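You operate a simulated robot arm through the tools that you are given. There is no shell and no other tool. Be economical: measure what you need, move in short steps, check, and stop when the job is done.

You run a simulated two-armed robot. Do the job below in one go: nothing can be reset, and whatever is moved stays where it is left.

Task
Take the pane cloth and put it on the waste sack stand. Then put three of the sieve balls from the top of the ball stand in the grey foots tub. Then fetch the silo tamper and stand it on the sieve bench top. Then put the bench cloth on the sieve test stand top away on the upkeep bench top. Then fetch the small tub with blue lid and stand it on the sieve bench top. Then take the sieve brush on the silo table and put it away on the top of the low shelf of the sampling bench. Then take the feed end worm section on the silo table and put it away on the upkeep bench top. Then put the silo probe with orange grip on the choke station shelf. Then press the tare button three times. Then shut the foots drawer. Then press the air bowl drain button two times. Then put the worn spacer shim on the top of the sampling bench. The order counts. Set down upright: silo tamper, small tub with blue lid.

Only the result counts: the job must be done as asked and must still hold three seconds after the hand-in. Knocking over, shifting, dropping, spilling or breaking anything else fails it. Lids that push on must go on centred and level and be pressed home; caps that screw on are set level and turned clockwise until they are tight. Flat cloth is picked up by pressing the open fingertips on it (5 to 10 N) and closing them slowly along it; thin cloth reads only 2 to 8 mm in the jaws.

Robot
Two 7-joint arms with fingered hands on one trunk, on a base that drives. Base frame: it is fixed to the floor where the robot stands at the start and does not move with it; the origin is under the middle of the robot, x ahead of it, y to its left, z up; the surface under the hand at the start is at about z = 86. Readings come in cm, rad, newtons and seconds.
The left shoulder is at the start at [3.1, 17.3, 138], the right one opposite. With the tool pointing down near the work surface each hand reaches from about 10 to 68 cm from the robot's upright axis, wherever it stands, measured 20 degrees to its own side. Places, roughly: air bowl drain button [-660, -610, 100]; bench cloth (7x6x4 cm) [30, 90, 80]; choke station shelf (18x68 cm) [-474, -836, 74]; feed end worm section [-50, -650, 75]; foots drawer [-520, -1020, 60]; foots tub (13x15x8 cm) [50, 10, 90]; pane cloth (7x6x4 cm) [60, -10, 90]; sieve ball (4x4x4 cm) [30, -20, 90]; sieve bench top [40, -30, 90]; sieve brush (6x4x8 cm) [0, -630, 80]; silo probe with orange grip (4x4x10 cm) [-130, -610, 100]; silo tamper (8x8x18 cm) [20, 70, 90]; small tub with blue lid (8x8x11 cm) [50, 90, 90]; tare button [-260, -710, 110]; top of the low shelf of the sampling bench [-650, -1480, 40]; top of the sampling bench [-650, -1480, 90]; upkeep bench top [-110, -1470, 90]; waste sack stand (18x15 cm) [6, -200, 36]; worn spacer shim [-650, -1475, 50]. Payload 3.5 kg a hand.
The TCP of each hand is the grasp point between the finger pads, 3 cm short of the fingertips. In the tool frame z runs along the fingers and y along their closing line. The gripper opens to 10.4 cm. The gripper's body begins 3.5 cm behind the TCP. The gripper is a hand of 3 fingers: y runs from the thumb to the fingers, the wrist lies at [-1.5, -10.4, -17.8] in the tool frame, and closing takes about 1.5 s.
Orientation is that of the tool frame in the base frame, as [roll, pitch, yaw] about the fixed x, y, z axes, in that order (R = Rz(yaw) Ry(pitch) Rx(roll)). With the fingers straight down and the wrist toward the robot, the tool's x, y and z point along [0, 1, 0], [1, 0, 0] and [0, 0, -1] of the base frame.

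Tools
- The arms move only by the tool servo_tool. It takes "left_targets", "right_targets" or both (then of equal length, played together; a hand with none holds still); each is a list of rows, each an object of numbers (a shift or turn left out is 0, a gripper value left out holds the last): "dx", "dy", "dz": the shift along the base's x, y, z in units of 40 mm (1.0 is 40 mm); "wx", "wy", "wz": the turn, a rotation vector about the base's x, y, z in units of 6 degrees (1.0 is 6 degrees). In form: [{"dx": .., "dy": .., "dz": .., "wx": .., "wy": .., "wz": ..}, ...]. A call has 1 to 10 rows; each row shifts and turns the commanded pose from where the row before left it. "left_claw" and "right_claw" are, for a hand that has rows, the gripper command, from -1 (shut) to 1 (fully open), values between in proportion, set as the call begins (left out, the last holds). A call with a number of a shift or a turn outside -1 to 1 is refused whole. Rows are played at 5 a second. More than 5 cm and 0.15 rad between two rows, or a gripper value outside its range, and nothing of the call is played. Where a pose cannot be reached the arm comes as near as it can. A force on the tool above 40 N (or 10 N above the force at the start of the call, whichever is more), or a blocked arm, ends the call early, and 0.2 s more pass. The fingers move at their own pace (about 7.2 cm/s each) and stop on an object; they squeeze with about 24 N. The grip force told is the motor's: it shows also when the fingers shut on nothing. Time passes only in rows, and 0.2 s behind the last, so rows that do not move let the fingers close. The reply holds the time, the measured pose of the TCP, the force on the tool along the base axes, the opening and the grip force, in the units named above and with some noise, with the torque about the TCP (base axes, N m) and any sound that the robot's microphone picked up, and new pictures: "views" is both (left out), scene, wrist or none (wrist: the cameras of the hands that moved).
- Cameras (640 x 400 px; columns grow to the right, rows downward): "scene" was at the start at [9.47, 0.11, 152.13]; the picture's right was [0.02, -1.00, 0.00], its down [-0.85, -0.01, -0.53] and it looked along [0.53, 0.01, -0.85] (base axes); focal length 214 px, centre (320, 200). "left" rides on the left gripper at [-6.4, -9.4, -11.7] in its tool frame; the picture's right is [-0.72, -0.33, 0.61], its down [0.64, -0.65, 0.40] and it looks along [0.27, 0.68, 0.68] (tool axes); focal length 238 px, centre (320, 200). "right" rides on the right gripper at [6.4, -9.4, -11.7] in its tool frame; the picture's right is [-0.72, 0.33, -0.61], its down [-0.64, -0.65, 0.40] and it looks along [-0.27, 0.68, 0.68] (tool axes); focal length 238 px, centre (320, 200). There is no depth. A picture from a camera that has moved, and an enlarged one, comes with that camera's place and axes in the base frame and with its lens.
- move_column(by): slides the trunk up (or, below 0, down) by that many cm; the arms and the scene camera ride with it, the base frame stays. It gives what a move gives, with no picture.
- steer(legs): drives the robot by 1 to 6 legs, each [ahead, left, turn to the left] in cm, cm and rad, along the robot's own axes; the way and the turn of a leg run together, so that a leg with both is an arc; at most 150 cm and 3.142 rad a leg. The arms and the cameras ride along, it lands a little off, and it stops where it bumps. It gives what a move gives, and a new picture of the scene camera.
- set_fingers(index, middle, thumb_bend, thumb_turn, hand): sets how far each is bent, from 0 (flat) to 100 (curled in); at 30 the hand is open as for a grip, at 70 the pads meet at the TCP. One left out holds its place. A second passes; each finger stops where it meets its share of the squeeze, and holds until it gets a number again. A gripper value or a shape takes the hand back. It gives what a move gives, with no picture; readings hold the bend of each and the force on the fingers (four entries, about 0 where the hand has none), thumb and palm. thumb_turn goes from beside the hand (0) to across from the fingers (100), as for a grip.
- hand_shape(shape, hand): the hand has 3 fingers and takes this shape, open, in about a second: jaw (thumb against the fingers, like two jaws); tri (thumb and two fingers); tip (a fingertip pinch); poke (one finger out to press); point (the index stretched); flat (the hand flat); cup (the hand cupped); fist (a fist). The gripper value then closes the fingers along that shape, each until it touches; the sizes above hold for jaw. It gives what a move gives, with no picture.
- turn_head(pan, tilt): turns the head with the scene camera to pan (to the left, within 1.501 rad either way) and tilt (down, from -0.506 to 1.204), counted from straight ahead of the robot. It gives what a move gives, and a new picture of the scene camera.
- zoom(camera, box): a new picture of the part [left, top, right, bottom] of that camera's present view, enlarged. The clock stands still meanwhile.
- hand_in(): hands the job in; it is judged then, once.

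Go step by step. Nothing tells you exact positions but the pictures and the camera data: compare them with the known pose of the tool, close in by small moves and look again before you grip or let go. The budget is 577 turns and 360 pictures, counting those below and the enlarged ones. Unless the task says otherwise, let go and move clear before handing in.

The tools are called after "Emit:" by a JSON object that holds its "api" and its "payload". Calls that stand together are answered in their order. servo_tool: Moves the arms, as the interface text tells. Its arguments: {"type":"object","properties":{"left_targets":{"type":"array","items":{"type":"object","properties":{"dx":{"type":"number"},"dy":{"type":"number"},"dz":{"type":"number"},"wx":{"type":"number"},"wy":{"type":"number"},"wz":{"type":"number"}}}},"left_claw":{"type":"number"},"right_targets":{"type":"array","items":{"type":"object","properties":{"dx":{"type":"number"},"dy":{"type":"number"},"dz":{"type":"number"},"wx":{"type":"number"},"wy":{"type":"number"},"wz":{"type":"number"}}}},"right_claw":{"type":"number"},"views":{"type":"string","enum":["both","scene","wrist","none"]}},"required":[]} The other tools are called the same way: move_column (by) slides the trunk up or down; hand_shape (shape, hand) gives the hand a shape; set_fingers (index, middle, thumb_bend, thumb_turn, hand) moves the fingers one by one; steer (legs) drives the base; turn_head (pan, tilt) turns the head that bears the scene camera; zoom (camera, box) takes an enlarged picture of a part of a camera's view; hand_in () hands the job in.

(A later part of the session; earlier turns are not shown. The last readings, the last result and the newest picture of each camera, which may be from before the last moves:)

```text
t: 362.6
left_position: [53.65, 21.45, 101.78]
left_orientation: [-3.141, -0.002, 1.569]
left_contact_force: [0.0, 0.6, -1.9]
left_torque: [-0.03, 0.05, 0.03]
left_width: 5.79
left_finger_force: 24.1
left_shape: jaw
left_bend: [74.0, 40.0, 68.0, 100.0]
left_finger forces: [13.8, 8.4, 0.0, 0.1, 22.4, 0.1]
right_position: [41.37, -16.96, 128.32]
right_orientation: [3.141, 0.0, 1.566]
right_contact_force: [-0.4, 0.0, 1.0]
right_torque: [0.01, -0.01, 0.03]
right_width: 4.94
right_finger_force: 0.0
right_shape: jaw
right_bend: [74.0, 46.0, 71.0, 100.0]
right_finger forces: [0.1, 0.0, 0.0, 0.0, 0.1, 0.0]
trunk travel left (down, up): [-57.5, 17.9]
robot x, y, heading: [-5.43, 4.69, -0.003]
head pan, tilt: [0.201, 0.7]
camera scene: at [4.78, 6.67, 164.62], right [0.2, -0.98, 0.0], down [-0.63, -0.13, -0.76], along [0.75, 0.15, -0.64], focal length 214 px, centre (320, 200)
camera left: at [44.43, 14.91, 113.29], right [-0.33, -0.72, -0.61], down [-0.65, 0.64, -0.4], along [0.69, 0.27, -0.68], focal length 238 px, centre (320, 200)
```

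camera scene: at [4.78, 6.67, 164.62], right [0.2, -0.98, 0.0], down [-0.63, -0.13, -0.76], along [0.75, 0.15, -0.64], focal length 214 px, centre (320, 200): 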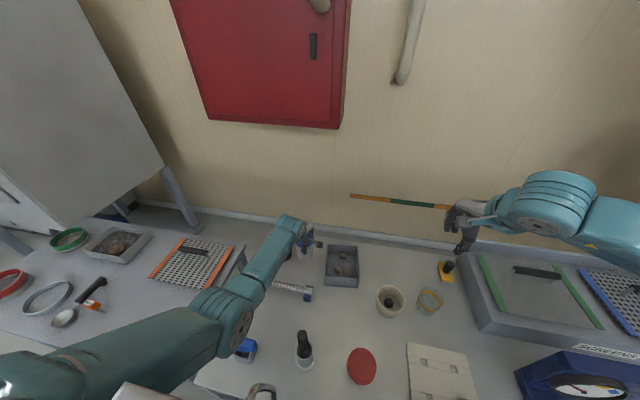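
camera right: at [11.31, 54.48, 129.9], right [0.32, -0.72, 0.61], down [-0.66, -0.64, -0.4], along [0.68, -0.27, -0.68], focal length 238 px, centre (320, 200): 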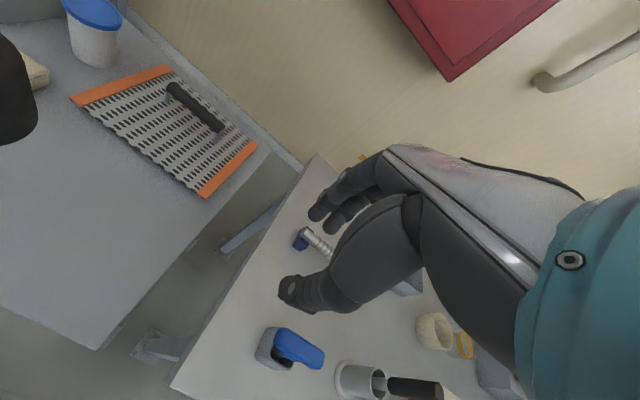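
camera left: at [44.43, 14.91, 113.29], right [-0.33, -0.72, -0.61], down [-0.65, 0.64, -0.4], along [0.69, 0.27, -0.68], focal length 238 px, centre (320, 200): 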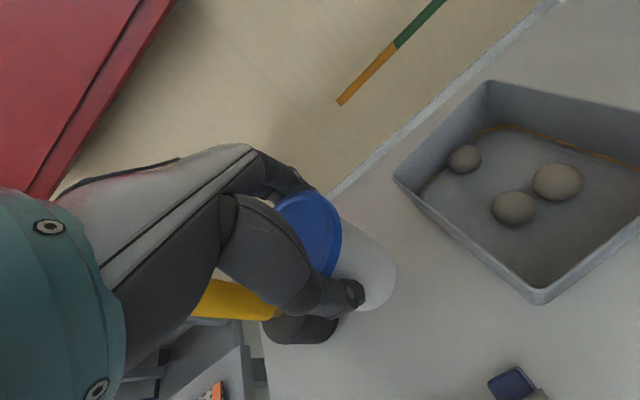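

Emit:
{"api": "servo_tool", "payload": {"left_targets": [{"dz": -0.7}, {"dz": -0.7}, {"dz": -0.2}], "views": "scene"}}

Emit:
{"api": "servo_tool", "payload": {"left_targets": [{"dz": -0.1}, {"dz": -0.06}, {}], "views": "none"}}

```text
t: 363.4
left_position: [53.71, 21.44, 95.38]
left_orientation: [3.141, 0.0, 1.567]
left_contact_force: [0.0, 0.4, -2.2]
left_torque: [-0.05, -0.02, 0.01]
left_width: 5.78
left_finger_force: 24.4
left_shape: jaw
left_bend: [74.0, 41.0, 68.0, 100.0]
left_finger forces: [13.7, 8.3, 0.0, 0.1, 22.1, 0.0]
right_position: [41.59, -17.03, 128.41]
right_orientation: [-3.142, 0.0, 1.568]
right_contact_force: [1.1, 0.4, -0.1]
right_torque: [-0.01, -0.03, 0.0]
right_width: 4.91
right_finger_force: 0.0
right_shape: jaw
right_bend: [74.0, 46.0, 71.0, 100.0]
right_finger forces: [0.0, 0.0, 0.0, 0.0, 0.0, 0.0]
trunk travel left (down, up): [-57.5, 17.9]
robot x, y, heading: [-5.1, 5.0, -0.005]
head pan, tilt: [0.201, 0.7]
camera scene: at [4.73, 6.66, 164.62], right [0.2, -0.98, 0.0], down [-0.63, -0.13, -0.76], along [0.75, 0.15, -0.64], focal length 214 px, centre (320, 200)
```

scene: 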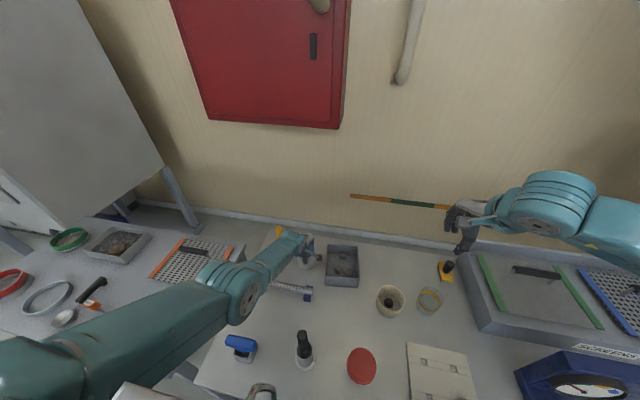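

```text
t: 364.2
left_position: [53.67, 21.34, 95.14]
left_orientation: [-3.14, 0.0, 1.566]
left_contact_force: [0.4, 0.2, -2.2]
left_torque: [-0.06, -0.03, 0.01]
left_width: 5.77
left_finger_force: 24.0
left_shape: jaw
left_bend: [74.0, 41.0, 68.0, 100.0]
left_finger forces: [13.7, 8.4, 0.1, 0.0, 22.1, 0.0]
right_position: [41.61, -17.07, 128.46]
right_orientation: [3.141, 0.0, 1.567]
right_contact_force: [0.5, -1.1, -0.1]
right_torque: [0.02, 0.0, -0.01]
right_width: 4.92
right_finger_force: 0.0
right_shape: jaw
right_bend: [74.0, 46.0, 71.0, 100.0]
right_finger forces: [0.1, 0.1, 0.1, 0.0, 0.0, 0.1]
trunk travel left (down, up): [-57.5, 17.9]
robot x, y, heading: [-5.17, 4.99, -0.002]
head pan, tilt: [0.201, 0.7]
```

Emit:
{"api": "servo_tool", "payload": {"left_targets": [{"dz": -0.08}, {"dz": -0.06}, {}], "views": "none"}}

```text
t: 365.0
left_position: [53.16, 21.42, 94.64]
left_orientation: [3.138, 0.0, 1.564]
left_contact_force: [-0.4, -1.1, 4.6]
left_torque: [-0.01, -0.14, 0.0]
left_width: 5.75
left_finger_force: 23.8
left_shape: jaw
left_bend: [74.0, 41.0, 68.0, 100.0]
left_finger forces: [14.2, 8.8, 0.1, 0.1, 23.6, 0.0]
left hand out of reach, approached as far as the arm can: row 1
right_position: [41.48, -17.14, 128.39]
right_orientation: [-3.141, 0.0, 1.566]
right_contact_force: [0.2, 0.0, 0.5]
right_torque: [0.02, -0.02, -0.01]
right_width: 4.9
right_finger_force: 0.1
right_shape: jaw
right_bend: [74.0, 46.0, 71.0, 100.0]
right_finger forces: [0.0, 0.1, 0.1, 0.1, 0.1, 0.1]
trunk travel left (down, up): [-57.5, 17.9]
robot x, y, heading: [-4.99, 4.99, -0.003]
head pan, tilt: [0.201, 0.7]
```

Contact as expected. Release and rise.

Emit:
{"api": "servo_tool", "payload": {"left_targets": [{}, {}, {}, {}, {}, {}, {}], "left_claw": 1, "views": "wrist"}}

```text
t: 366.6
left_position: [53.17, 21.53, 94.46]
left_orientation: [3.141, 0.0, 1.567]
left_contact_force: [-0.4, 0.0, 0.2]
left_torque: [0.02, -0.04, -0.01]
left_width: 10.37
left_finger_force: 0.1
left_shape: jaw
left_bend: [30.0, 30.0, 30.0, 98.0]
left_finger forces: [0.1, 0.0, 0.0, 0.1, 0.0, 0.0]
right_position: [41.47, -17.04, 128.43]
right_orientation: [-3.141, 0.0, 1.567]
right_contact_force: [0.4, 0.5, -1.1]
right_torque: [-0.02, 0.02, -0.01]
right_width: 4.89
right_finger_force: 0.1
right_shape: jaw
right_bend: [74.0, 46.0, 71.0, 100.0]
right_finger forces: [0.0, 0.1, 0.0, 0.1, 0.0, 0.1]
trunk travel left (down, up): [-57.5, 17.9]
robot x, y, heading: [-5.5, 5.02, -0.006]
head pan, tilt: [0.201, 0.7]
camera left: at [43.87, 15.08, 106.06], right [-0.33, -0.72, -0.61], down [-0.65, 0.64, -0.4], along [0.69, 0.27, -0.68], focal length 238 px, centre (320, 200)
```

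left: 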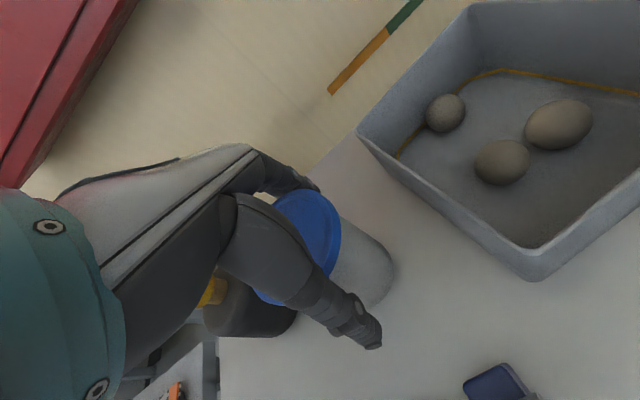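

Emit:
{"api": "servo_tool", "payload": {"left_targets": [{"dz": 0.3}, {"dz": 0.5}, {"dz": 0.8}, {"dz": 0.9}, {"dz": 0.9}, {"dz": 0.9}], "views": "both"}}

```text
t: 368.0
left_position: [60.7, 20.51, 107.57]
left_orientation: [-3.141, 0.0, 1.566]
left_contact_force: [-1.3, 0.5, 0.0]
left_torque: [-0.02, -0.01, 0.0]
left_width: 10.38
left_finger_force: 0.1
left_shape: jaw
left_bend: [30.0, 30.0, 30.0, 97.0]
left_finger forces: [0.1, 0.1, 0.0, 0.0, 0.0, 0.1]
left hand out of reach, approached as far as the arm can: row 1, 2, 3, 4, 5, 6
right_position: [41.41, -17.08, 128.41]
right_orientation: [-3.141, 0.001, 1.568]
right_contact_force: [0.4, -0.7, -0.6]
right_torque: [-0.02, 0.0, 0.02]
right_width: 4.92
right_finger_force: 0.1
right_shape: jaw
right_bend: [74.0, 46.0, 71.0, 100.0]
right_finger forces: [0.0, 0.0, 0.0, 0.0, 0.1, 0.1]
trunk travel left (down, up): [-57.5, 17.9]
robot x, y, heading: [-5.38, 5.12, -0.004]
head pan, tilt: [0.201, 0.7]
camera scene: at [4.72, 6.63, 164.62], right [0.2, -0.98, 0.0], down [-0.63, -0.13, -0.76], along [0.75, 0.15, -0.64], focal length 214 px, centre (320, 200)
camera left: at [51.32, 14.16, 119.1], right [-0.33, -0.72, -0.61], down [-0.65, 0.64, -0.4], along [0.68, 0.27, -0.68], focal length 238 px, centre (320, 200)
```

scene: 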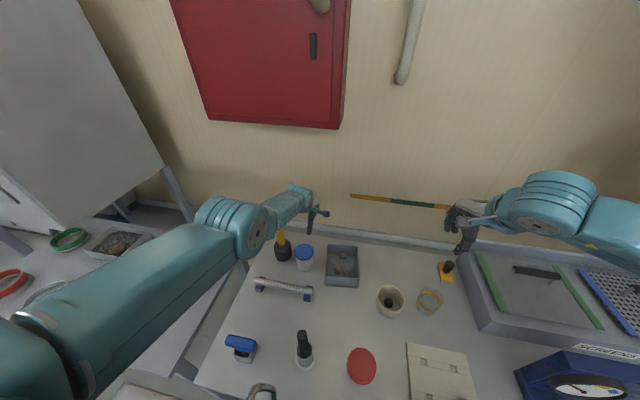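
left: 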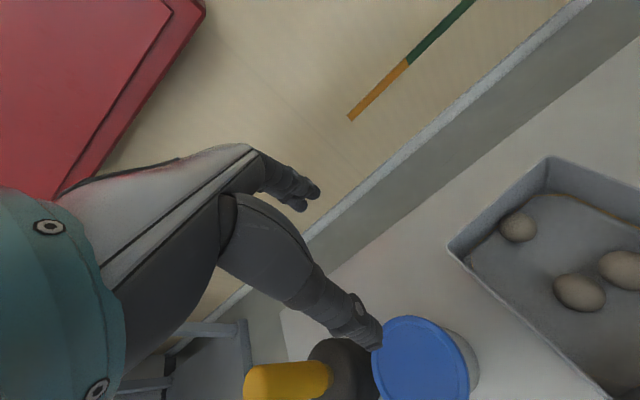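

The tub stands at about [53, 21.5], tamper also upright. Lift via the trunk and back away.

Emit:
{"api": "move_column", "payload": {"by": 10}}

Emit:
{"api": "steer", "payload": {"legs": [[-60, 0, 0]]}}

```text
t: 369.3
left_position: [60.55, 20.73, 117.5]
left_orientation: [3.142, 0.001, 1.566]
left_contact_force: [-0.3, 0.7, 0.2]
left_torque: [0.0, 0.01, -0.03]
left_width: 10.37
left_finger_force: 0.0
left_shape: jaw
left_bend: [30.0, 30.0, 30.0, 97.0]
left_finger forces: [0.1, 0.0, 0.1, 0.1, 0.0, 0.0]
right_position: [41.54, -17.12, 138.33]
right_orientation: [3.141, 0.001, 1.567]
right_contact_force: [-0.7, 0.1, 0.3]
right_torque: [0.01, 0.01, 0.02]
right_width: 4.93
right_finger_force: 0.0
right_shape: jaw
right_bend: [74.0, 46.0, 71.0, 100.0]
right_finger forces: [0.0, 0.0, 0.0, 0.1, 0.0, 0.1]
trunk travel left (down, up): [-67.5, 7.9]
robot x, y, heading: [-5.4, 5.09, -0.001]
head pan, tilt: [0.201, 0.7]
```

```text
t: 372.7
left_position: [0.62, 20.75, 117.54]
left_orientation: [-3.142, 0.0, 1.563]
left_contact_force: [-1.0, -0.6, -0.4]
left_torque: [-0.02, 0.01, 0.01]
left_width: 10.36
left_finger_force: 0.0
left_shape: jaw
left_bend: [30.0, 30.0, 30.0, 97.0]
left_finger forces: [0.0, 0.0, 0.1, 0.0, 0.0, 0.1]
right_position: [-18.57, -16.87, 138.32]
right_orientation: [3.142, -0.001, 1.563]
right_contact_force: [-0.3, -0.4, 0.4]
right_torque: [0.02, 0.02, 0.01]
right_width: 4.91
right_finger_force: 0.0
right_shape: jaw
right_bend: [74.0, 46.0, 71.0, 100.0]
right_finger forces: [0.0, 0.0, 0.1, 0.1, 0.0, 0.0]
trunk travel left (down, up): [-67.5, 7.9]
robot x, y, heading: [-65.01, 5.43, -0.005]
head pan, tilt: [0.201, 0.7]
camera scene: at [-55.57, 6.92, 174.63], right [0.19, -0.98, 0.0], down [-0.63, -0.12, -0.76], along [0.75, 0.15, -0.64], focal length 214 px, centre (320, 200)
```

scene: 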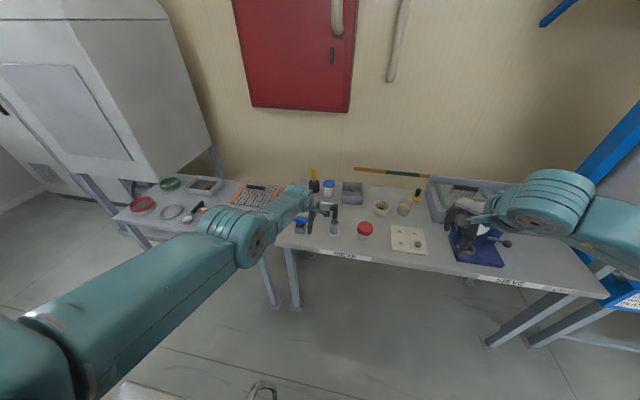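

Emit:
{"api": "move_column", "payload": {"by": -20}}

Emit:
{"api": "servo_tool", "payload": {"left_targets": [{"dx": -0.5, "dz": 0.8}, {"dx": -0.8, "dz": 0.5}, {"dx": -0.8, "dz": 0.5}, {"dz": 0.5}], "views": "none"}}

Emit:
{"api": "steer", "payload": {"legs": [[0, 0, -1.566], [130, -20, 0], [130, 0, 0]]}}

```text
t: 374.9
left_position: [0.54, 20.73, 96.2]
left_orientation: [-3.122, 0.001, 1.564]
left_contact_force: [0.1, 0.0, -0.1]
left_torque: [-0.01, 0.0, 0.0]
left_width: 10.39
left_finger_force: 0.0
left_shape: jaw
left_bend: [30.0, 30.0, 30.0, 97.0]
left_finger forces: [0.1, 0.0, 0.0, 0.1, 0.0, 0.0]
right_position: [-18.59, -16.9, 118.39]
right_orientation: [3.138, 0.002, 1.564]
right_contact_force: [-0.6, -0.4, 0.0]
right_torque: [0.03, 0.0, -0.01]
right_width: 4.9
right_finger_force: 0.0
right_shape: jaw
right_bend: [74.0, 46.0, 71.0, 100.0]
right_finger forces: [0.1, 0.0, 0.0, 0.0, 0.0, 0.1]
trunk travel left (down, up): [-47.5, 27.9]
robot x, y, heading: [-64.98, 5.1, -0.003]
head pan, tilt: [0.201, 0.7]
```

```text
t: 375.9
left_position: [-5.14, 20.38, 104.36]
left_orientation: [-3.118, -0.003, 1.563]
left_contact_force: [-0.1, 0.1, 0.0]
left_torque: [0.0, -0.01, -0.01]
left_width: 10.39
left_finger_force: 0.0
left_shape: jaw
left_bend: [30.0, 30.0, 30.0, 97.0]
left_finger forces: [0.1, 0.0, 0.0, 0.0, 0.1, 0.1]
left hand out of reach, approached as far as the arm can: row 1
right_position: [-18.52, -16.87, 118.28]
right_orientation: [3.141, 0.0, 1.565]
right_contact_force: [-0.3, -0.3, 0.1]
right_torque: [0.0, -0.01, 0.01]
right_width: 4.89
right_finger_force: 0.0
right_shape: jaw
right_bend: [74.0, 46.0, 71.0, 100.0]
right_finger forces: [0.1, 0.1, 0.0, 0.0, 0.0, 0.0]
trunk travel left (down, up): [-47.5, 27.9]
robot x, y, heading: [-65.29, 5.2, -0.006]
head pan, tilt: [0.201, 0.7]
```

```text
t: 392.4
left_position: [-66.66, -315.0, 104.36]
left_orientation: [-3.119, 0.0, 0.012]
left_contact_force: [0.1, 0.8, -0.2]
left_torque: [-0.01, 0.01, 0.0]
left_width: 10.41
left_finger_force: 0.0
left_shape: jaw
left_bend: [30.0, 30.0, 30.0, 97.0]
left_finger forces: [0.0, 0.0, 0.0, 0.0, 0.1, 0.0]
right_position: [-104.16, -302.27, 118.37]
right_orientation: [-3.141, 0.001, 0.013]
right_contact_force: [0.0, 0.1, 0.1]
right_torque: [-0.01, 0.0, -0.03]
right_width: 4.92
right_finger_force: 0.0
right_shape: jaw
right_bend: [74.0, 46.0, 71.0, 100.0]
right_finger forces: [0.0, 0.0, 0.0, 0.0, 0.0, 0.0]
trunk travel left (down, up): [-47.5, 27.9]
robot x, y, heading: [-83.07, -254.98, -1.557]
head pan, tilt: [0.201, 0.7]
camera scene: at [-80.81, -265.88, 154.59], right [-0.98, -0.21, 0.0], down [-0.14, 0.63, -0.76], along [0.16, -0.75, -0.64], focal length 214 px, centre (320, 200)
```

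scene: 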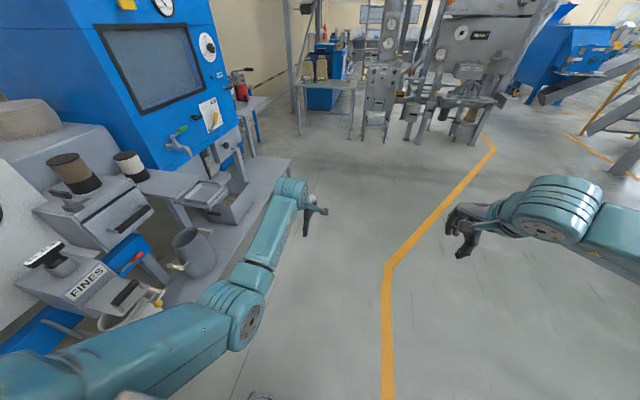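

Emit:
{"api": "steer", "payload": {"legs": [[130, 0, 0], [100, 0, -0.014]]}}

Emit:
{"api": "turn_head", "payload": {"pan": 0.1, "tilt": 0.5}}

```text
t: 403.7
left_position: [-68.16, -546.49, 104.44]
left_orientation: [-3.12, 0.0, -0.02]
left_contact_force: [-0.7, 0.1, 0.9]
left_torque: [0.0, -0.01, -0.03]
left_width: 10.42
left_finger_force: 0.0
left_shape: jaw
left_bend: [30.0, 30.0, 30.0, 97.0]
left_finger forces: [0.0, 0.0, 0.0, 0.0, 0.1, 0.0]
right_position: [-105.17, -532.38, 118.43]
right_orientation: [3.141, 0.001, -0.019]
right_contact_force: [1.2, 0.4, -0.7]
right_torque: [0.02, 0.02, -0.01]
right_width: 4.9
right_finger_force: 0.2
right_shape: jaw
right_bend: [74.0, 46.0, 71.0, 100.0]
right_finger forces: [0.0, 0.0, 0.0, 0.0, 0.1, 0.1]
trunk travel left (down, up): [-47.5, 27.9]
robot x, y, heading: [-81.92, -485.92, -1.59]
head pan, tilt: [0.201, 0.7]
camera scene: at [-80.58, -496.78, 154.59], right [-0.98, -0.18, 0.0], down [-0.12, 0.63, -0.76], along [0.14, -0.75, -0.64], focal length 214 px, centre (320, 200)
```

scene: 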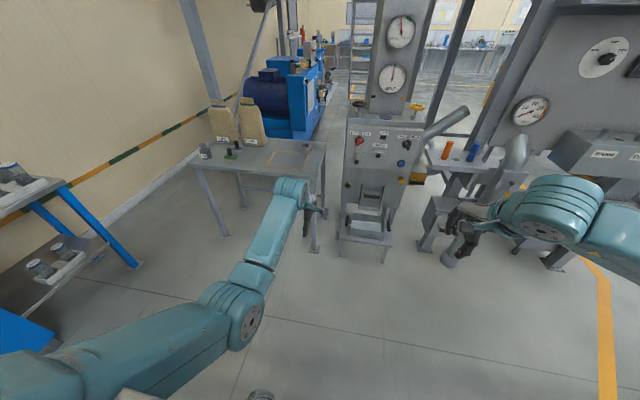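

```text
t: 404.5
left_position: [-68.16, -546.34, 104.29]
left_orientation: [-3.121, -0.002, -0.02]
left_contact_force: [0.9, -0.1, 0.3]
left_torque: [0.02, -0.02, 0.07]
left_width: 10.4
left_finger_force: 0.1
left_shape: jaw
left_bend: [30.0, 30.0, 30.0, 97.0]
left_finger forces: [0.0, 0.1, 0.1, 0.0, 0.1, 0.0]
right_position: [-105.0, -532.38, 118.28]
right_orientation: [-3.141, 0.0, -0.019]
right_contact_force: [-0.7, 0.1, 0.8]
right_torque: [-0.02, 0.04, -0.01]
right_width: 4.92
right_finger_force: 0.0
right_shape: jaw
right_bend: [74.0, 46.0, 71.0, 100.0]
right_finger forces: [0.0, 0.0, 0.1, 0.0, 0.1, 0.0]
trunk travel left (down, up): [-47.5, 27.9]
robot x, y, heading: [-82.19, -486.42, -1.588]
head pan, tilt: [0.099, 0.499]
camera scene: at [-81.37, -497.46, 156.35], right [-1.0, -0.08, 0.0], down [-0.04, 0.48, -0.88], along [0.07, -0.87, -0.48], focal length 214 px, centre (320, 200)
```

scene: 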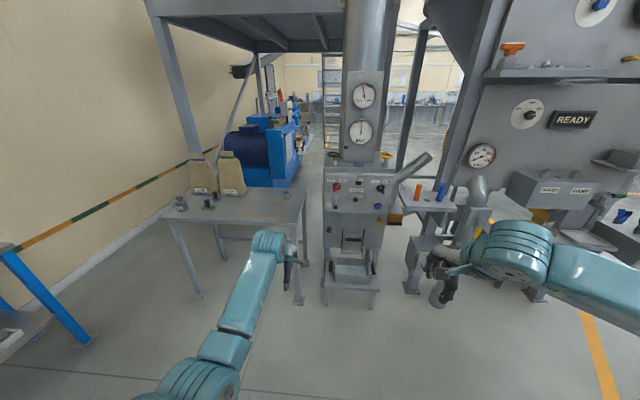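

Emit:
{"api": "zoom", "payload": {"camera": "scene", "box": [150, 130, 350, 260]}}

Emit:
{"api": "zoom", "payload": {"camera": "scene", "box": [320, 130, 520, 260]}}

```text
3.08 times, centred on (250, 195) of scene
camera zoom: at [-81.37, -497.46, 156.35], right [-1.0, -0.08, 0.0], down [-0.04, 0.48, -0.88], along [0.07, -0.87, -0.48], focal length 660 px, centre (535, 215)
```

zoom: 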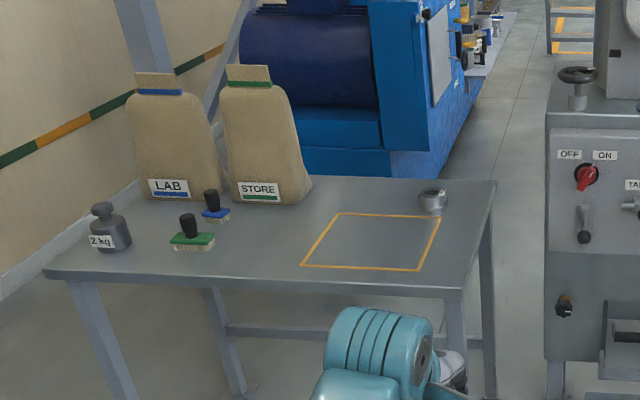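

```text
3.08 times, centred on (420, 195) of scene
camera zoom: at [-81.37, -497.46, 156.35], right [-1.0, -0.08, 0.0], down [-0.04, 0.48, -0.88], along [0.07, -0.87, -0.48], focal length 660 px, centre (12, 215)
```

zoom: 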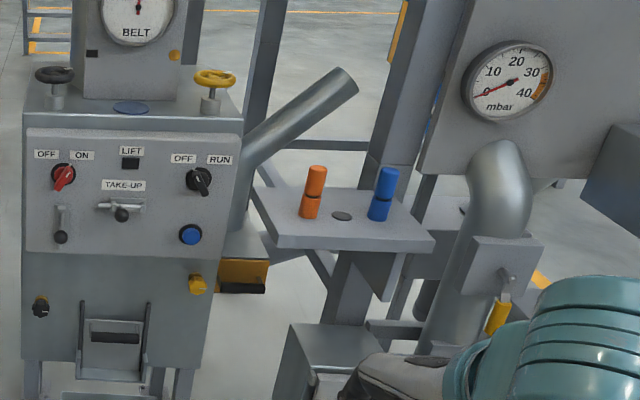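

There are two brushes (green and blue) on the silo table; I need a closer look. Moving nearer.

Emit:
{"api": "steer", "payload": {"legs": [[70, 55, 0.018]]}}

Emit:
{"api": "turn_head", "payload": {"pan": 0.1, "tilt": 0.9}}

```text
t: 409.2
left_position: [-12.45, -617.5, 104.27]
left_orientation: [-3.121, 0.0, -0.006]
left_contact_force: [0.3, 0.3, 0.0]
left_torque: [0.01, 0.02, 0.0]
left_width: 10.4
left_finger_force: 0.0
left_shape: jaw
left_bend: [30.0, 30.0, 30.0, 97.0]
left_finger forces: [0.1, 0.1, 0.0, 0.0, 0.0, 0.1]
right_position: [-49.83, -604.06, 118.43]
right_orientation: [3.141, 0.001, -0.008]
right_contact_force: [-0.1, -0.5, 0.3]
right_torque: [-0.01, 0.0, 0.02]
right_width: 4.92
right_finger_force: 0.1
right_shape: jaw
right_bend: [74.0, 46.0, 71.0, 100.0]
right_finger forces: [0.0, 0.1, 0.1, 0.0, 0.0, 0.0]
trunk travel left (down, up): [-47.5, 27.9]
robot x, y, heading: [-27.49, -557.09, -1.577]
head pan, tilt: [0.099, 0.499]
camera scene: at [-26.5, -568.79, 156.36], right [-1.0, -0.09, 0.0], down [-0.04, 0.48, -0.88], along [0.08, -0.87, -0.48], focal length 214 px, centre (320, 200)
```

scene: 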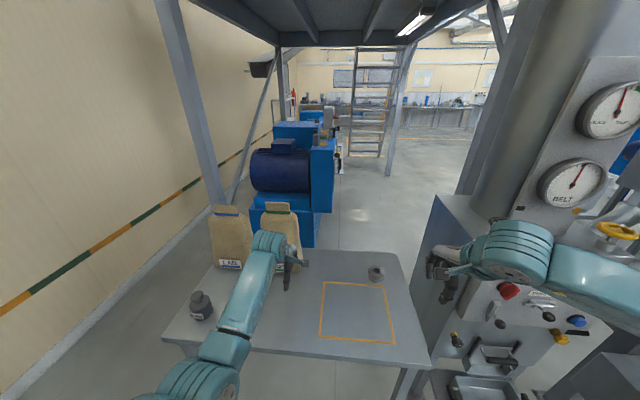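

```text
t: 410.1
left_position: [-12.65, -617.48, 104.39]
left_orientation: [-3.12, -0.003, -0.008]
left_contact_force: [0.0, 0.3, 0.3]
left_torque: [0.02, 0.03, -0.02]
left_width: 10.41
left_finger_force: 0.2
left_shape: jaw
left_bend: [30.0, 30.0, 30.0, 97.0]
left_finger forces: [0.1, 0.0, 0.0, 0.0, 0.0, 0.0]
right_position: [-49.72, -603.95, 118.37]
right_orientation: [-3.141, -0.001, -0.007]
right_contact_force: [-0.1, 0.2, -0.1]
right_torque: [-0.02, 0.02, 0.02]
right_width: 4.91
right_finger_force: 0.1
right_shape: jaw
right_bend: [74.0, 46.0, 71.0, 100.0]
right_finger forces: [0.0, 0.1, 0.0, 0.1, 0.1, 0.1]
trunk travel left (down, up): [-47.5, 27.9]
robot x, y, heading: [-26.97, -557.21, -1.579]
head pan, tilt: [0.099, 0.901]
camera scene: at [-26.66, -567.23, 152.98], right [-1.0, -0.09, 0.0], down [-0.07, 0.78, -0.62], along [0.06, -0.62, -0.78], focal length 214 px, centre (320, 200)
```

scene: 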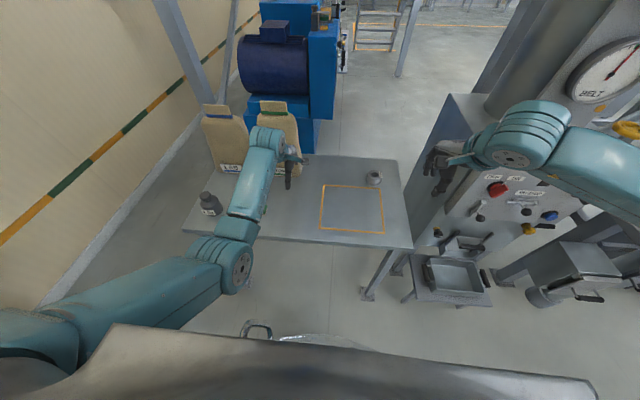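

Emit:
{"api": "servo_tool", "payload": {"left_targets": [{"dy": 0.9, "dx": -0.3}, {"dy": 0.9, "dx": -0.3}, {"dy": 0.9, "dx": -0.3}, {"dy": 0.8, "dx": -0.3}], "views": "none"}}

Emit:
{"api": "turn_head", "payload": {"pan": 0.4, "tilt": 0.85}}

```text
t: 411.3
left_position: [-14.88, -604.9, 105.28]
left_orientation: [3.127, -0.049, 0.015]
left_contact_force: [-0.2, 0.8, -0.5]
left_torque: [-0.02, 0.02, 0.02]
left_width: 10.4
left_finger_force: 0.1
left_shape: jaw
left_bend: [30.0, 30.0, 30.0, 97.0]
left_finger forces: [0.0, 0.0, 0.1, 0.1, 0.0, 0.0]
right_position: [-49.69, -603.95, 118.39]
right_orientation: [-3.141, 0.002, -0.005]
right_contact_force: [-0.3, 0.1, 1.2]
right_torque: [0.03, -0.03, 0.02]
right_width: 4.91
right_finger_force: 0.0
right_shape: jaw
right_bend: [74.0, 46.0, 71.0, 100.0]
right_finger forces: [0.0, 0.0, 0.1, 0.0, 0.1, 0.0]
trunk travel left (down, up): [-47.5, 27.9]
robot x, y, heading: [-27.23, -557.15, -1.57]
head pan, tilt: [0.099, 0.901]
stopped in row 4 (left hand): the arm was blocked; the commanded pose is now the measured one
```

```text
t: 412.1
left_position: [-14.82, -604.86, 105.33]
left_orientation: [3.126, -0.046, 0.015]
left_contact_force: [0.2, 0.1, 0.1]
left_torque: [0.04, -0.03, 0.01]
left_width: 10.4
left_finger_force: 0.1
left_shape: jaw
left_bend: [30.0, 30.0, 30.0, 97.0]
left_finger forces: [0.0, 0.0, 0.1, 0.0, 0.1, 0.1]
right_position: [-49.72, -604.02, 118.26]
right_orientation: [-3.141, 0.0, -0.006]
right_contact_force: [0.2, -0.4, -0.7]
right_torque: [0.01, -0.01, -0.02]
right_width: 4.9
right_finger_force: 0.1
right_shape: jaw
right_bend: [74.0, 46.0, 71.0, 100.0]
right_finger forces: [0.0, 0.0, 0.0, 0.0, 0.1, 0.1]
trunk travel left (down, up): [-47.5, 27.9]
robot x, y, heading: [-27.57, -557.14, -1.577]
head pan, tilt: [0.4, 0.85]
camera scene: at [-24.37, -566.93, 153.36], right [-0.92, -0.38, 0.0], down [-0.29, 0.69, -0.66], along [0.25, -0.61, -0.75], focal length 214 px, centre (320, 200)
```

scene: 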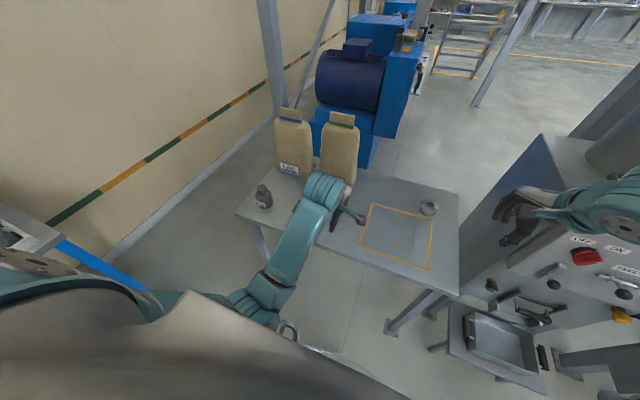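

Emit:
{"api": "zoom", "payload": {"camera": "left", "box": [0, 0, 640, 400]}}

```text
1.00 times, centred on (320, 200) of left (not enlarged: the box is as wide or as high as the picture)
camera zoom: at [-21.8, -595.46, 116.37], right [-0.69, 0.31, -0.65], down [0.65, 0.66, -0.38], along [0.31, -0.69, -0.65], focal length 238 px, centre (320, 200)
```

zoom: 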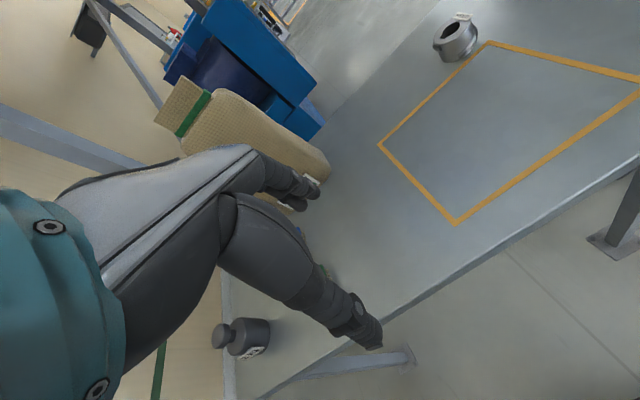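

Emit:
{"api": "steer", "payload": {"legs": [[0, 28, 0]]}}

Emit:
{"api": "zoom", "payload": {"camera": "left", "box": [0, 0, 640, 400]}}

```text
t: 414.0
left_position: [13.31, -604.86, 105.09]
left_orientation: [3.127, -0.046, 0.016]
left_contact_force: [-0.8, 0.2, 0.0]
left_torque: [0.0, -0.02, 0.01]
left_width: 10.39
left_finger_force: 0.0
left_shape: jaw
left_bend: [30.0, 30.0, 30.0, 97.0]
left_finger forces: [0.1, 0.0, 0.0, 0.0, 0.0, 0.0]
right_position: [-21.51, -604.19, 118.43]
right_orientation: [3.141, 0.0, -0.006]
right_contact_force: [0.0, 0.0, 0.1]
right_torque: [-0.03, 0.0, 0.01]
right_width: 4.89
right_finger_force: 0.1
right_shape: jaw
right_bend: [74.0, 46.0, 71.0, 100.0]
right_finger forces: [0.1, 0.1, 0.0, 0.0, 0.1, 0.0]
trunk travel left (down, up): [-47.5, 27.9]
robot x, y, heading: [0.34, -557.58, -1.579]
head pan, tilt: [0.4, 0.85]
camera scene: at [3.77, -567.09, 153.36], right [-0.92, -0.38, 0.0], down [-0.29, 0.69, -0.66], along [0.25, -0.61, -0.75], focal length 214 px, centre (320, 200)
```

scene: 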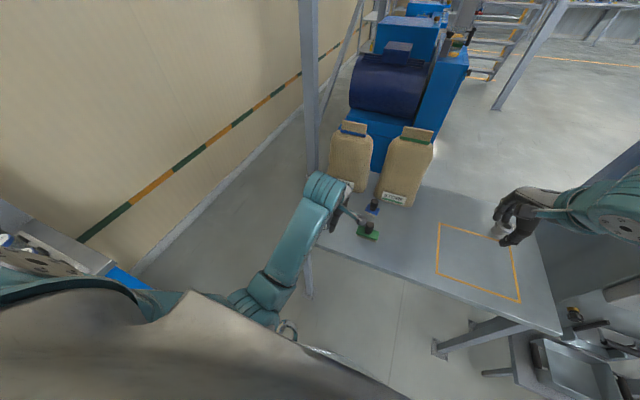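

```text
1.00 times, centred on (320, 200) of left (not enlarged: the box is as wide or as high as the picture)
camera zoom: at [6.34, -595.59, 116.32], right [-0.69, 0.31, -0.65], down [0.65, 0.66, -0.38], along [0.31, -0.69, -0.66], focal length 238 px, centre (320, 200)
```

zoom: 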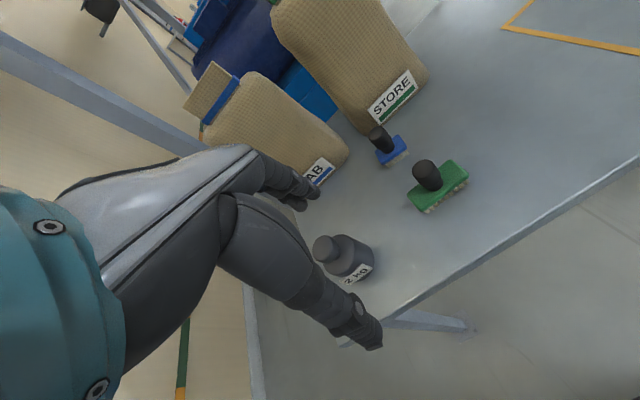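

Emit:
{"api": "zoom", "payload": {"camera": "left", "box": [320, 90, 500, 230]}}

Emit:
{"api": "zoom", "payload": {"camera": "scene", "box": [310, 170, 440, 260]}}

```text
2.86 times, centred on (410, 160) of left
camera zoom: at [6.34, -595.59, 116.32], right [-0.69, 0.31, -0.65], down [0.65, 0.66, -0.38], along [0.31, -0.69, -0.66], focal length 681 px, centre (63, 314)
```

zoom: 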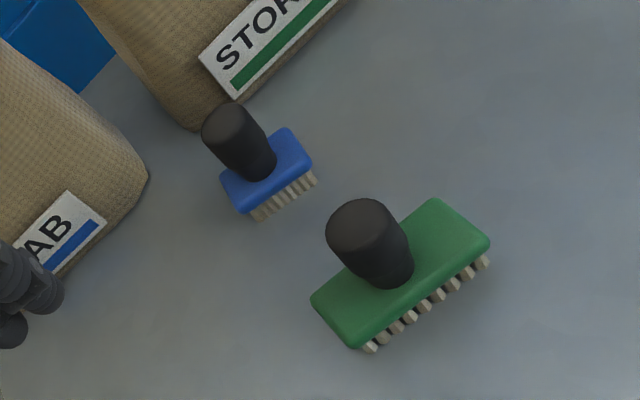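

```text
4.44 times, centred on (375, 215) of scene
camera zoom: at [3.77, -567.09, 153.36], right [-0.92, -0.38, 0.0], down [-0.29, 0.69, -0.66], along [0.25, -0.61, -0.75], focal length 953 px, centre (76, 133)
```

zoom: 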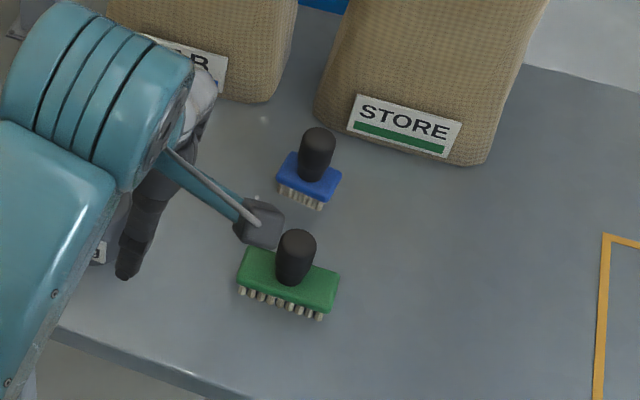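

The small blue brush (6×4×8) at about [4.5, -633.5] matches the sieve brush. Lower the trunk, close in, and look again.

Emit:
{"api": "steer", "payload": {"legs": [[17, 0, 0]]}}

Emit:
{"api": "move_column", "payload": {"by": -6}}

Emit:
{"api": "servo_tool", "payload": {"left_targets": [{"dx": -0.7, "dy": -0.7, "wx": 0.14, "wy": 0.44, "wz": -0.15}, {"dx": -0.7, "dy": -0.7}, {"dx": -0.7, "dy": -0.7}, {"dy": -0.6}], "left_claw": 0.25, "views": "both"}}

```text
t: 415.5
left_position: [13.17, -622.19, 105.21]
left_orientation: [3.128, -0.048, 0.015]
left_contact_force: [-0.1, 0.1, -0.4]
left_torque: [0.02, 0.0, -0.01]
left_width: 10.38
left_finger_force: 0.0
left_shape: jaw
left_bend: [30.0, 30.0, 30.0, 97.0]
left_finger forces: [0.1, 0.0, 0.0, 0.0, 0.1, 0.0]
right_position: [-21.76, -621.19, 118.39]
right_orientation: [3.14, 0.0, -0.006]
right_contact_force: [0.2, 0.3, 0.3]
right_torque: [0.03, -0.01, 0.0]
right_width: 4.9
right_finger_force: 0.0
right_shape: jaw
right_bend: [74.0, 46.0, 71.0, 100.0]
right_finger forces: [0.0, 0.1, 0.0, 0.0, 0.1, 0.1]
trunk travel left (down, up): [-47.5, 27.9]
robot x, y, heading: [0.35, -574.43, -1.577]
head pan, tilt: [0.4, 0.85]
camera scene: at [3.63, -584.19, 153.35], right [-0.92, -0.38, 0.0], down [-0.29, 0.69, -0.66], along [0.25, -0.61, -0.75], focal length 214 px, centre (320, 200)
```

scene: 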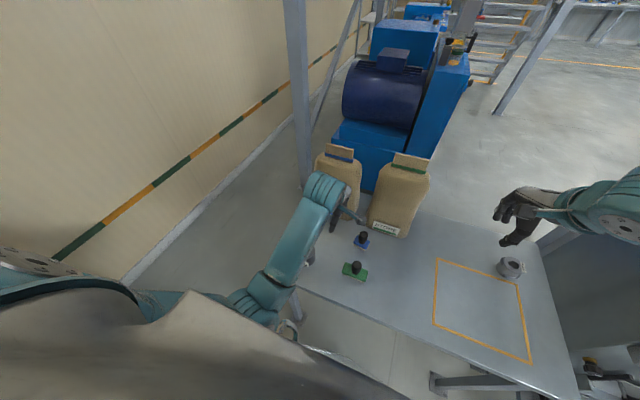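

```text
t: 416.5
left_position: [15.08, -622.15, 99.01]
left_orientation: [3.122, -0.09, 0.026]
left_contact_force: [0.3, 0.4, 0.0]
left_torque: [0.01, -0.02, 0.04]
left_width: 10.37
left_finger_force: 0.0
left_shape: jaw
left_bend: [30.0, 30.0, 30.0, 97.0]
left_finger forces: [0.0, 0.0, 0.0, 0.0, 0.0, 0.1]
right_position: [-21.77, -621.21, 112.4]
right_orientation: [-3.141, 0.0, -0.006]
right_contact_force: [-0.5, -0.2, -0.4]
right_torque: [0.0, -0.02, 0.0]
right_width: 4.92
right_finger_force: 0.1
right_shape: jaw
right_bend: [74.0, 46.0, 71.0, 100.0]
right_finger forces: [0.0, 0.0, 0.1, 0.0, 0.0, 0.1]
trunk travel left (down, up): [-41.5, 33.9]
robot x, y, heading: [0.47, -574.96, -1.572]
head pan, tilt: [0.4, 0.85]
```

```text
t: 417.5
left_position: [6.12, -633.13, 98.94]
left_orientation: [3.141, -0.021, 0.014]
left_contact_force: [0.9, 0.2, -0.3]
left_torque: [0.04, 0.01, 0.04]
left_width: 6.53
left_finger_force: 0.0
left_shape: jaw
left_bend: [28.0, 40.0, 63.0, 100.0]
left_finger forces: [0.0, 0.5, 0.0, 0.0, 0.2, 0.1]
right_position: [-21.8, -621.12, 112.36]
right_orientation: [-3.141, -0.001, -0.005]
right_contact_force: [-0.3, -0.3, 0.2]
right_torque: [0.0, -0.03, 0.01]
right_width: 4.91
right_finger_force: 0.0
right_shape: jaw
right_bend: [74.0, 46.0, 71.0, 100.0]
right_finger forces: [0.0, 0.0, 0.0, 0.1, 0.0, 0.1]
trunk travel left (down, up): [-41.5, 33.9]
robot x, y, heading: [0.43, -574.45, -1.576]
head pan, tilt: [0.4, 0.85]
camera scene: at [3.58, -585.2, 147.33], right [-0.92, -0.38, 0.0], down [-0.29, 0.69, -0.66], along [0.25, -0.61, -0.75], focal length 214 px, centre (320, 200)
camera left: at [-0.53, -623.86, 110.28], right [-0.71, 0.31, -0.63], down [0.64, 0.66, -0.39], along [0.29, -0.68, -0.67], focal length 238 px, centre (320, 200)
```

scene: 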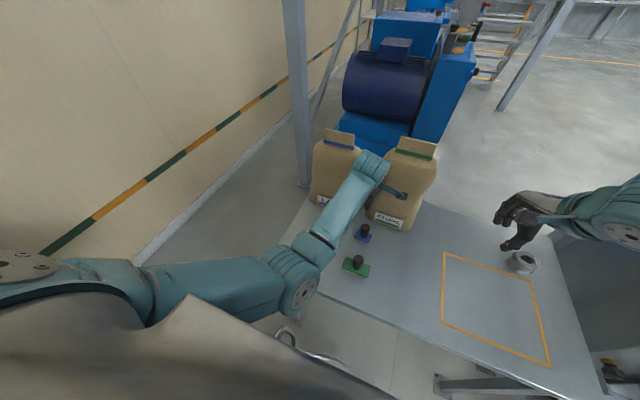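
left: 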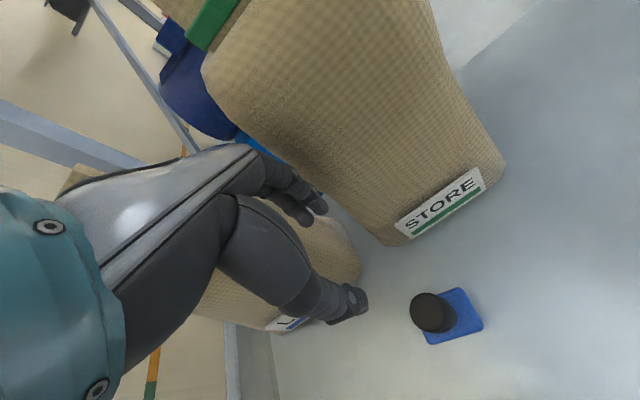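

The wrist view puts the brush nearer, about [5.5, -629]. Shift the hand back 4 cm, away from the sack.

Emit:
{"api": "servo_tool", "payload": {"left_targets": [{"dy": 0.95, "dx": -0.12, "wy": 0.2, "wz": -0.13}, {"dz": -0.8}], "views": "wrist"}}

```text
t: 418.1
left_position: [6.66, -634.47, 105.01]
left_orientation: [2.983, -0.007, 0.013]
left_contact_force: [-0.3, -0.8, 0.8]
left_torque: [0.0, -0.03, -0.05]
left_width: 6.53
left_finger_force: 0.1
left_shape: jaw
left_bend: [28.0, 40.0, 63.0, 100.0]
left_finger forces: [0.4, 0.1, 0.0, 0.1, 0.1, 0.1]
right_position: [-21.59, -621.24, 112.39]
right_orientation: [-3.14, 0.0, -0.005]
right_contact_force: [0.2, -0.5, -0.3]
right_torque: [0.0, 0.02, -0.03]
right_width: 4.9
right_finger_force: 0.2
right_shape: jaw
right_bend: [74.0, 46.0, 71.0, 100.0]
right_finger forces: [0.1, 0.1, 0.0, 0.1, 0.1, 0.1]
trunk travel left (down, up): [-41.5, 33.9]
robot x, y, heading: [0.35, -574.66, -1.576]
head pan, tilt: [0.4, 0.85]
stopped in row 2 (left hand): the arm was blocked; the commanded pose is now the measured one
camera left: at [0.11, -623.51, 114.92], right [-0.72, 0.22, -0.66], down [0.64, 0.59, -0.5], along [0.28, -0.78, -0.56], focal length 238 px, centre (320, 200)
```

left: 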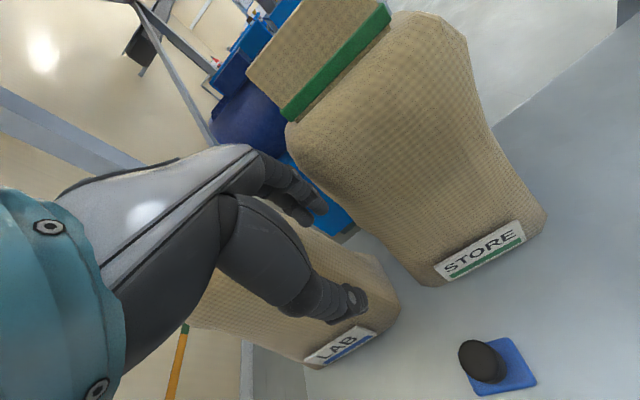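

Emit:
{"api": "turn_head", "payload": {"pan": 0.9, "tilt": 0.8}}

```text
t: 419.0
left_position: [6.56, -634.43, 104.98]
left_orientation: [2.985, -0.007, 0.009]
left_contact_force: [0.0, 0.5, -0.2]
left_torque: [0.01, 0.05, -0.03]
left_width: 6.53
left_finger_force: 0.1
left_shape: jaw
left_bend: [28.0, 40.0, 63.0, 100.0]
left_finger forces: [0.1, 0.0, 0.0, 0.0, 0.0, 0.0]
right_position: [-21.61, -621.17, 112.31]
right_orientation: [3.141, 0.0, -0.005]
right_contact_force: [-0.3, -0.1, 0.4]
right_torque: [0.01, 0.01, 0.03]
right_width: 4.94
right_finger_force: 0.2
right_shape: jaw
right_bend: [74.0, 46.0, 71.0, 100.0]
right_finger forces: [0.0, 0.0, 0.0, 0.0, 0.0, 0.0]
trunk travel left (down, up): [-41.5, 33.9]
robot x, y, heading: [0.68, -574.69, -1.572]
head pan, tilt: [0.901, 0.799]
camera scene: at [6.91, -583.04, 147.72], right [-0.63, -0.78, 0.0], down [-0.56, 0.45, -0.7], along [0.54, -0.44, -0.72], focal length 214 px, centre (320, 200)
```

scene: 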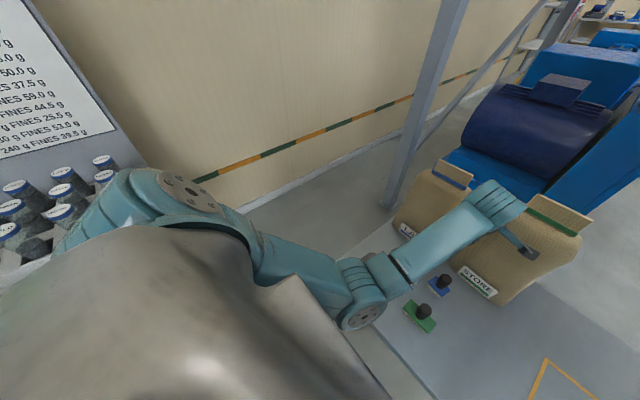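

Emit:
{"api": "zoom", "payload": {"camera": "scene", "box": [0, 100, 220, 300]}}

```text
2.00 times, centred on (110, 200) of scene
camera zoom: at [6.91, -583.04, 147.72], right [-0.63, -0.78, 0.0], down [-0.56, 0.45, -0.7], along [0.54, -0.44, -0.72], focal length 429 px, centre (740, 200)
```

zoom: 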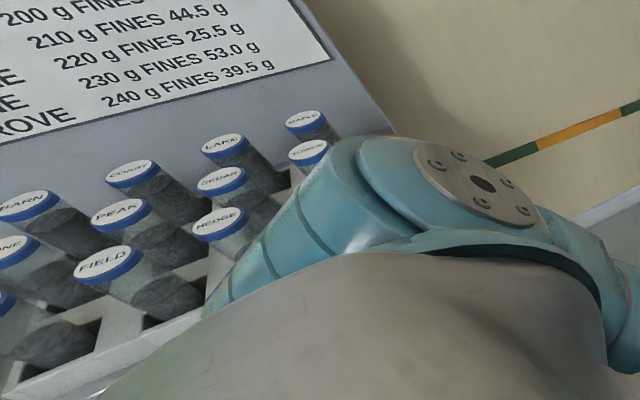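

The rack of sample bottles is close to my left shoulder; all bottles are upright. Moving away diagonally back-right.

Emit:
{"api": "steer", "payload": {"legs": [[-8, -12, 0], [-4, -20, 0]]}}

Emit:
{"api": "turn_head", "payload": {"pan": 1.2, "tilt": 0.6}}

```text
t: 421.6
left_position: [-25.17, -622.05, 104.88]
left_orientation: [2.986, -0.009, 0.013]
left_contact_force: [0.1, -0.2, 0.6]
left_torque: [0.04, 0.01, 0.01]
left_width: 6.5
left_finger_force: 0.0
left_shape: jaw
left_bend: [28.0, 40.0, 63.0, 100.0]
left_finger forces: [0.0, 0.1, 0.0, 0.0, 0.0, 0.0]
right_position: [-53.67, -609.02, 112.23]
right_orientation: [3.141, 0.0, -0.006]
right_contact_force: [-0.8, 0.5, 0.1]
right_torque: [-0.03, -0.02, -0.02]
right_width: 4.91
right_finger_force: 0.1
right_shape: jaw
right_bend: [74.0, 46.0, 71.0, 100.0]
right_finger forces: [0.0, 0.1, 0.1, 0.0, 0.0, 0.1]
trunk travel left (down, up): [-41.5, 33.9]
robot x, y, heading: [-31.35, -562.64, -1.573]
head pan, tilt: [0.901, 0.799]
camera scene: at [-25.06, -570.82, 147.73], right [-0.62, -0.78, 0.0], down [-0.56, 0.45, -0.7], along [0.54, -0.44, -0.72], focal length 214 px, centre (320, 200)
```

scene: 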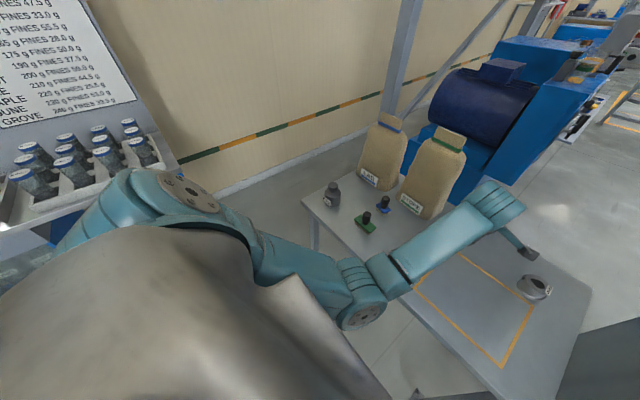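

```text
t: 422.4
left_position: [-25.18, -622.22, 104.9]
left_orientation: [2.984, -0.01, 0.013]
left_contact_force: [0.0, 0.2, 0.5]
left_torque: [0.01, 0.0, -0.02]
left_width: 6.52
left_finger_force: 0.0
left_shape: jaw
left_bend: [28.0, 40.0, 63.0, 100.0]
left_finger forces: [0.0, 0.0, 0.0, 0.0, 0.1, 0.0]
right_position: [-53.6, -609.02, 112.35]
right_orientation: [3.141, 0.001, -0.005]
right_contact_force: [-0.2, 0.1, -0.3]
right_torque: [0.0, 0.02, 0.01]
right_width: 4.91
right_finger_force: 0.1
right_shape: jaw
right_bend: [74.0, 46.0, 71.0, 100.0]
right_finger forces: [0.0, 0.0, 0.0, 0.0, 0.0, 0.0]
trunk travel left (down, up): [-41.5, 33.9]
robot x, y, heading: [-31.44, -562.32, -1.575]
head pan, tilt: [1.201, 0.6]
camera scene: at [-23.04, -569.04, 149.41], right [-0.37, -0.93, 0.0], down [-0.53, 0.21, -0.82], along [0.77, -0.3, -0.57], focal length 214 px, centre (320, 200)
```

scene: 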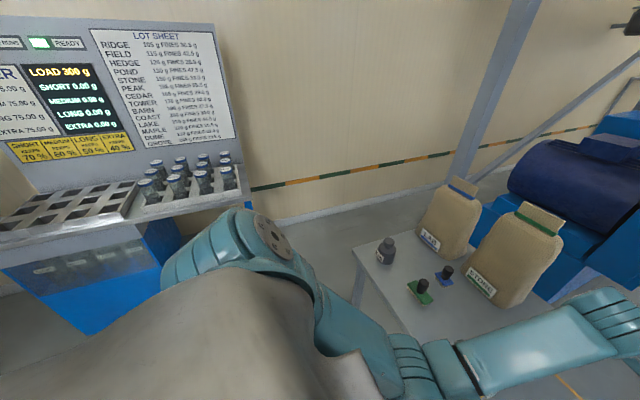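

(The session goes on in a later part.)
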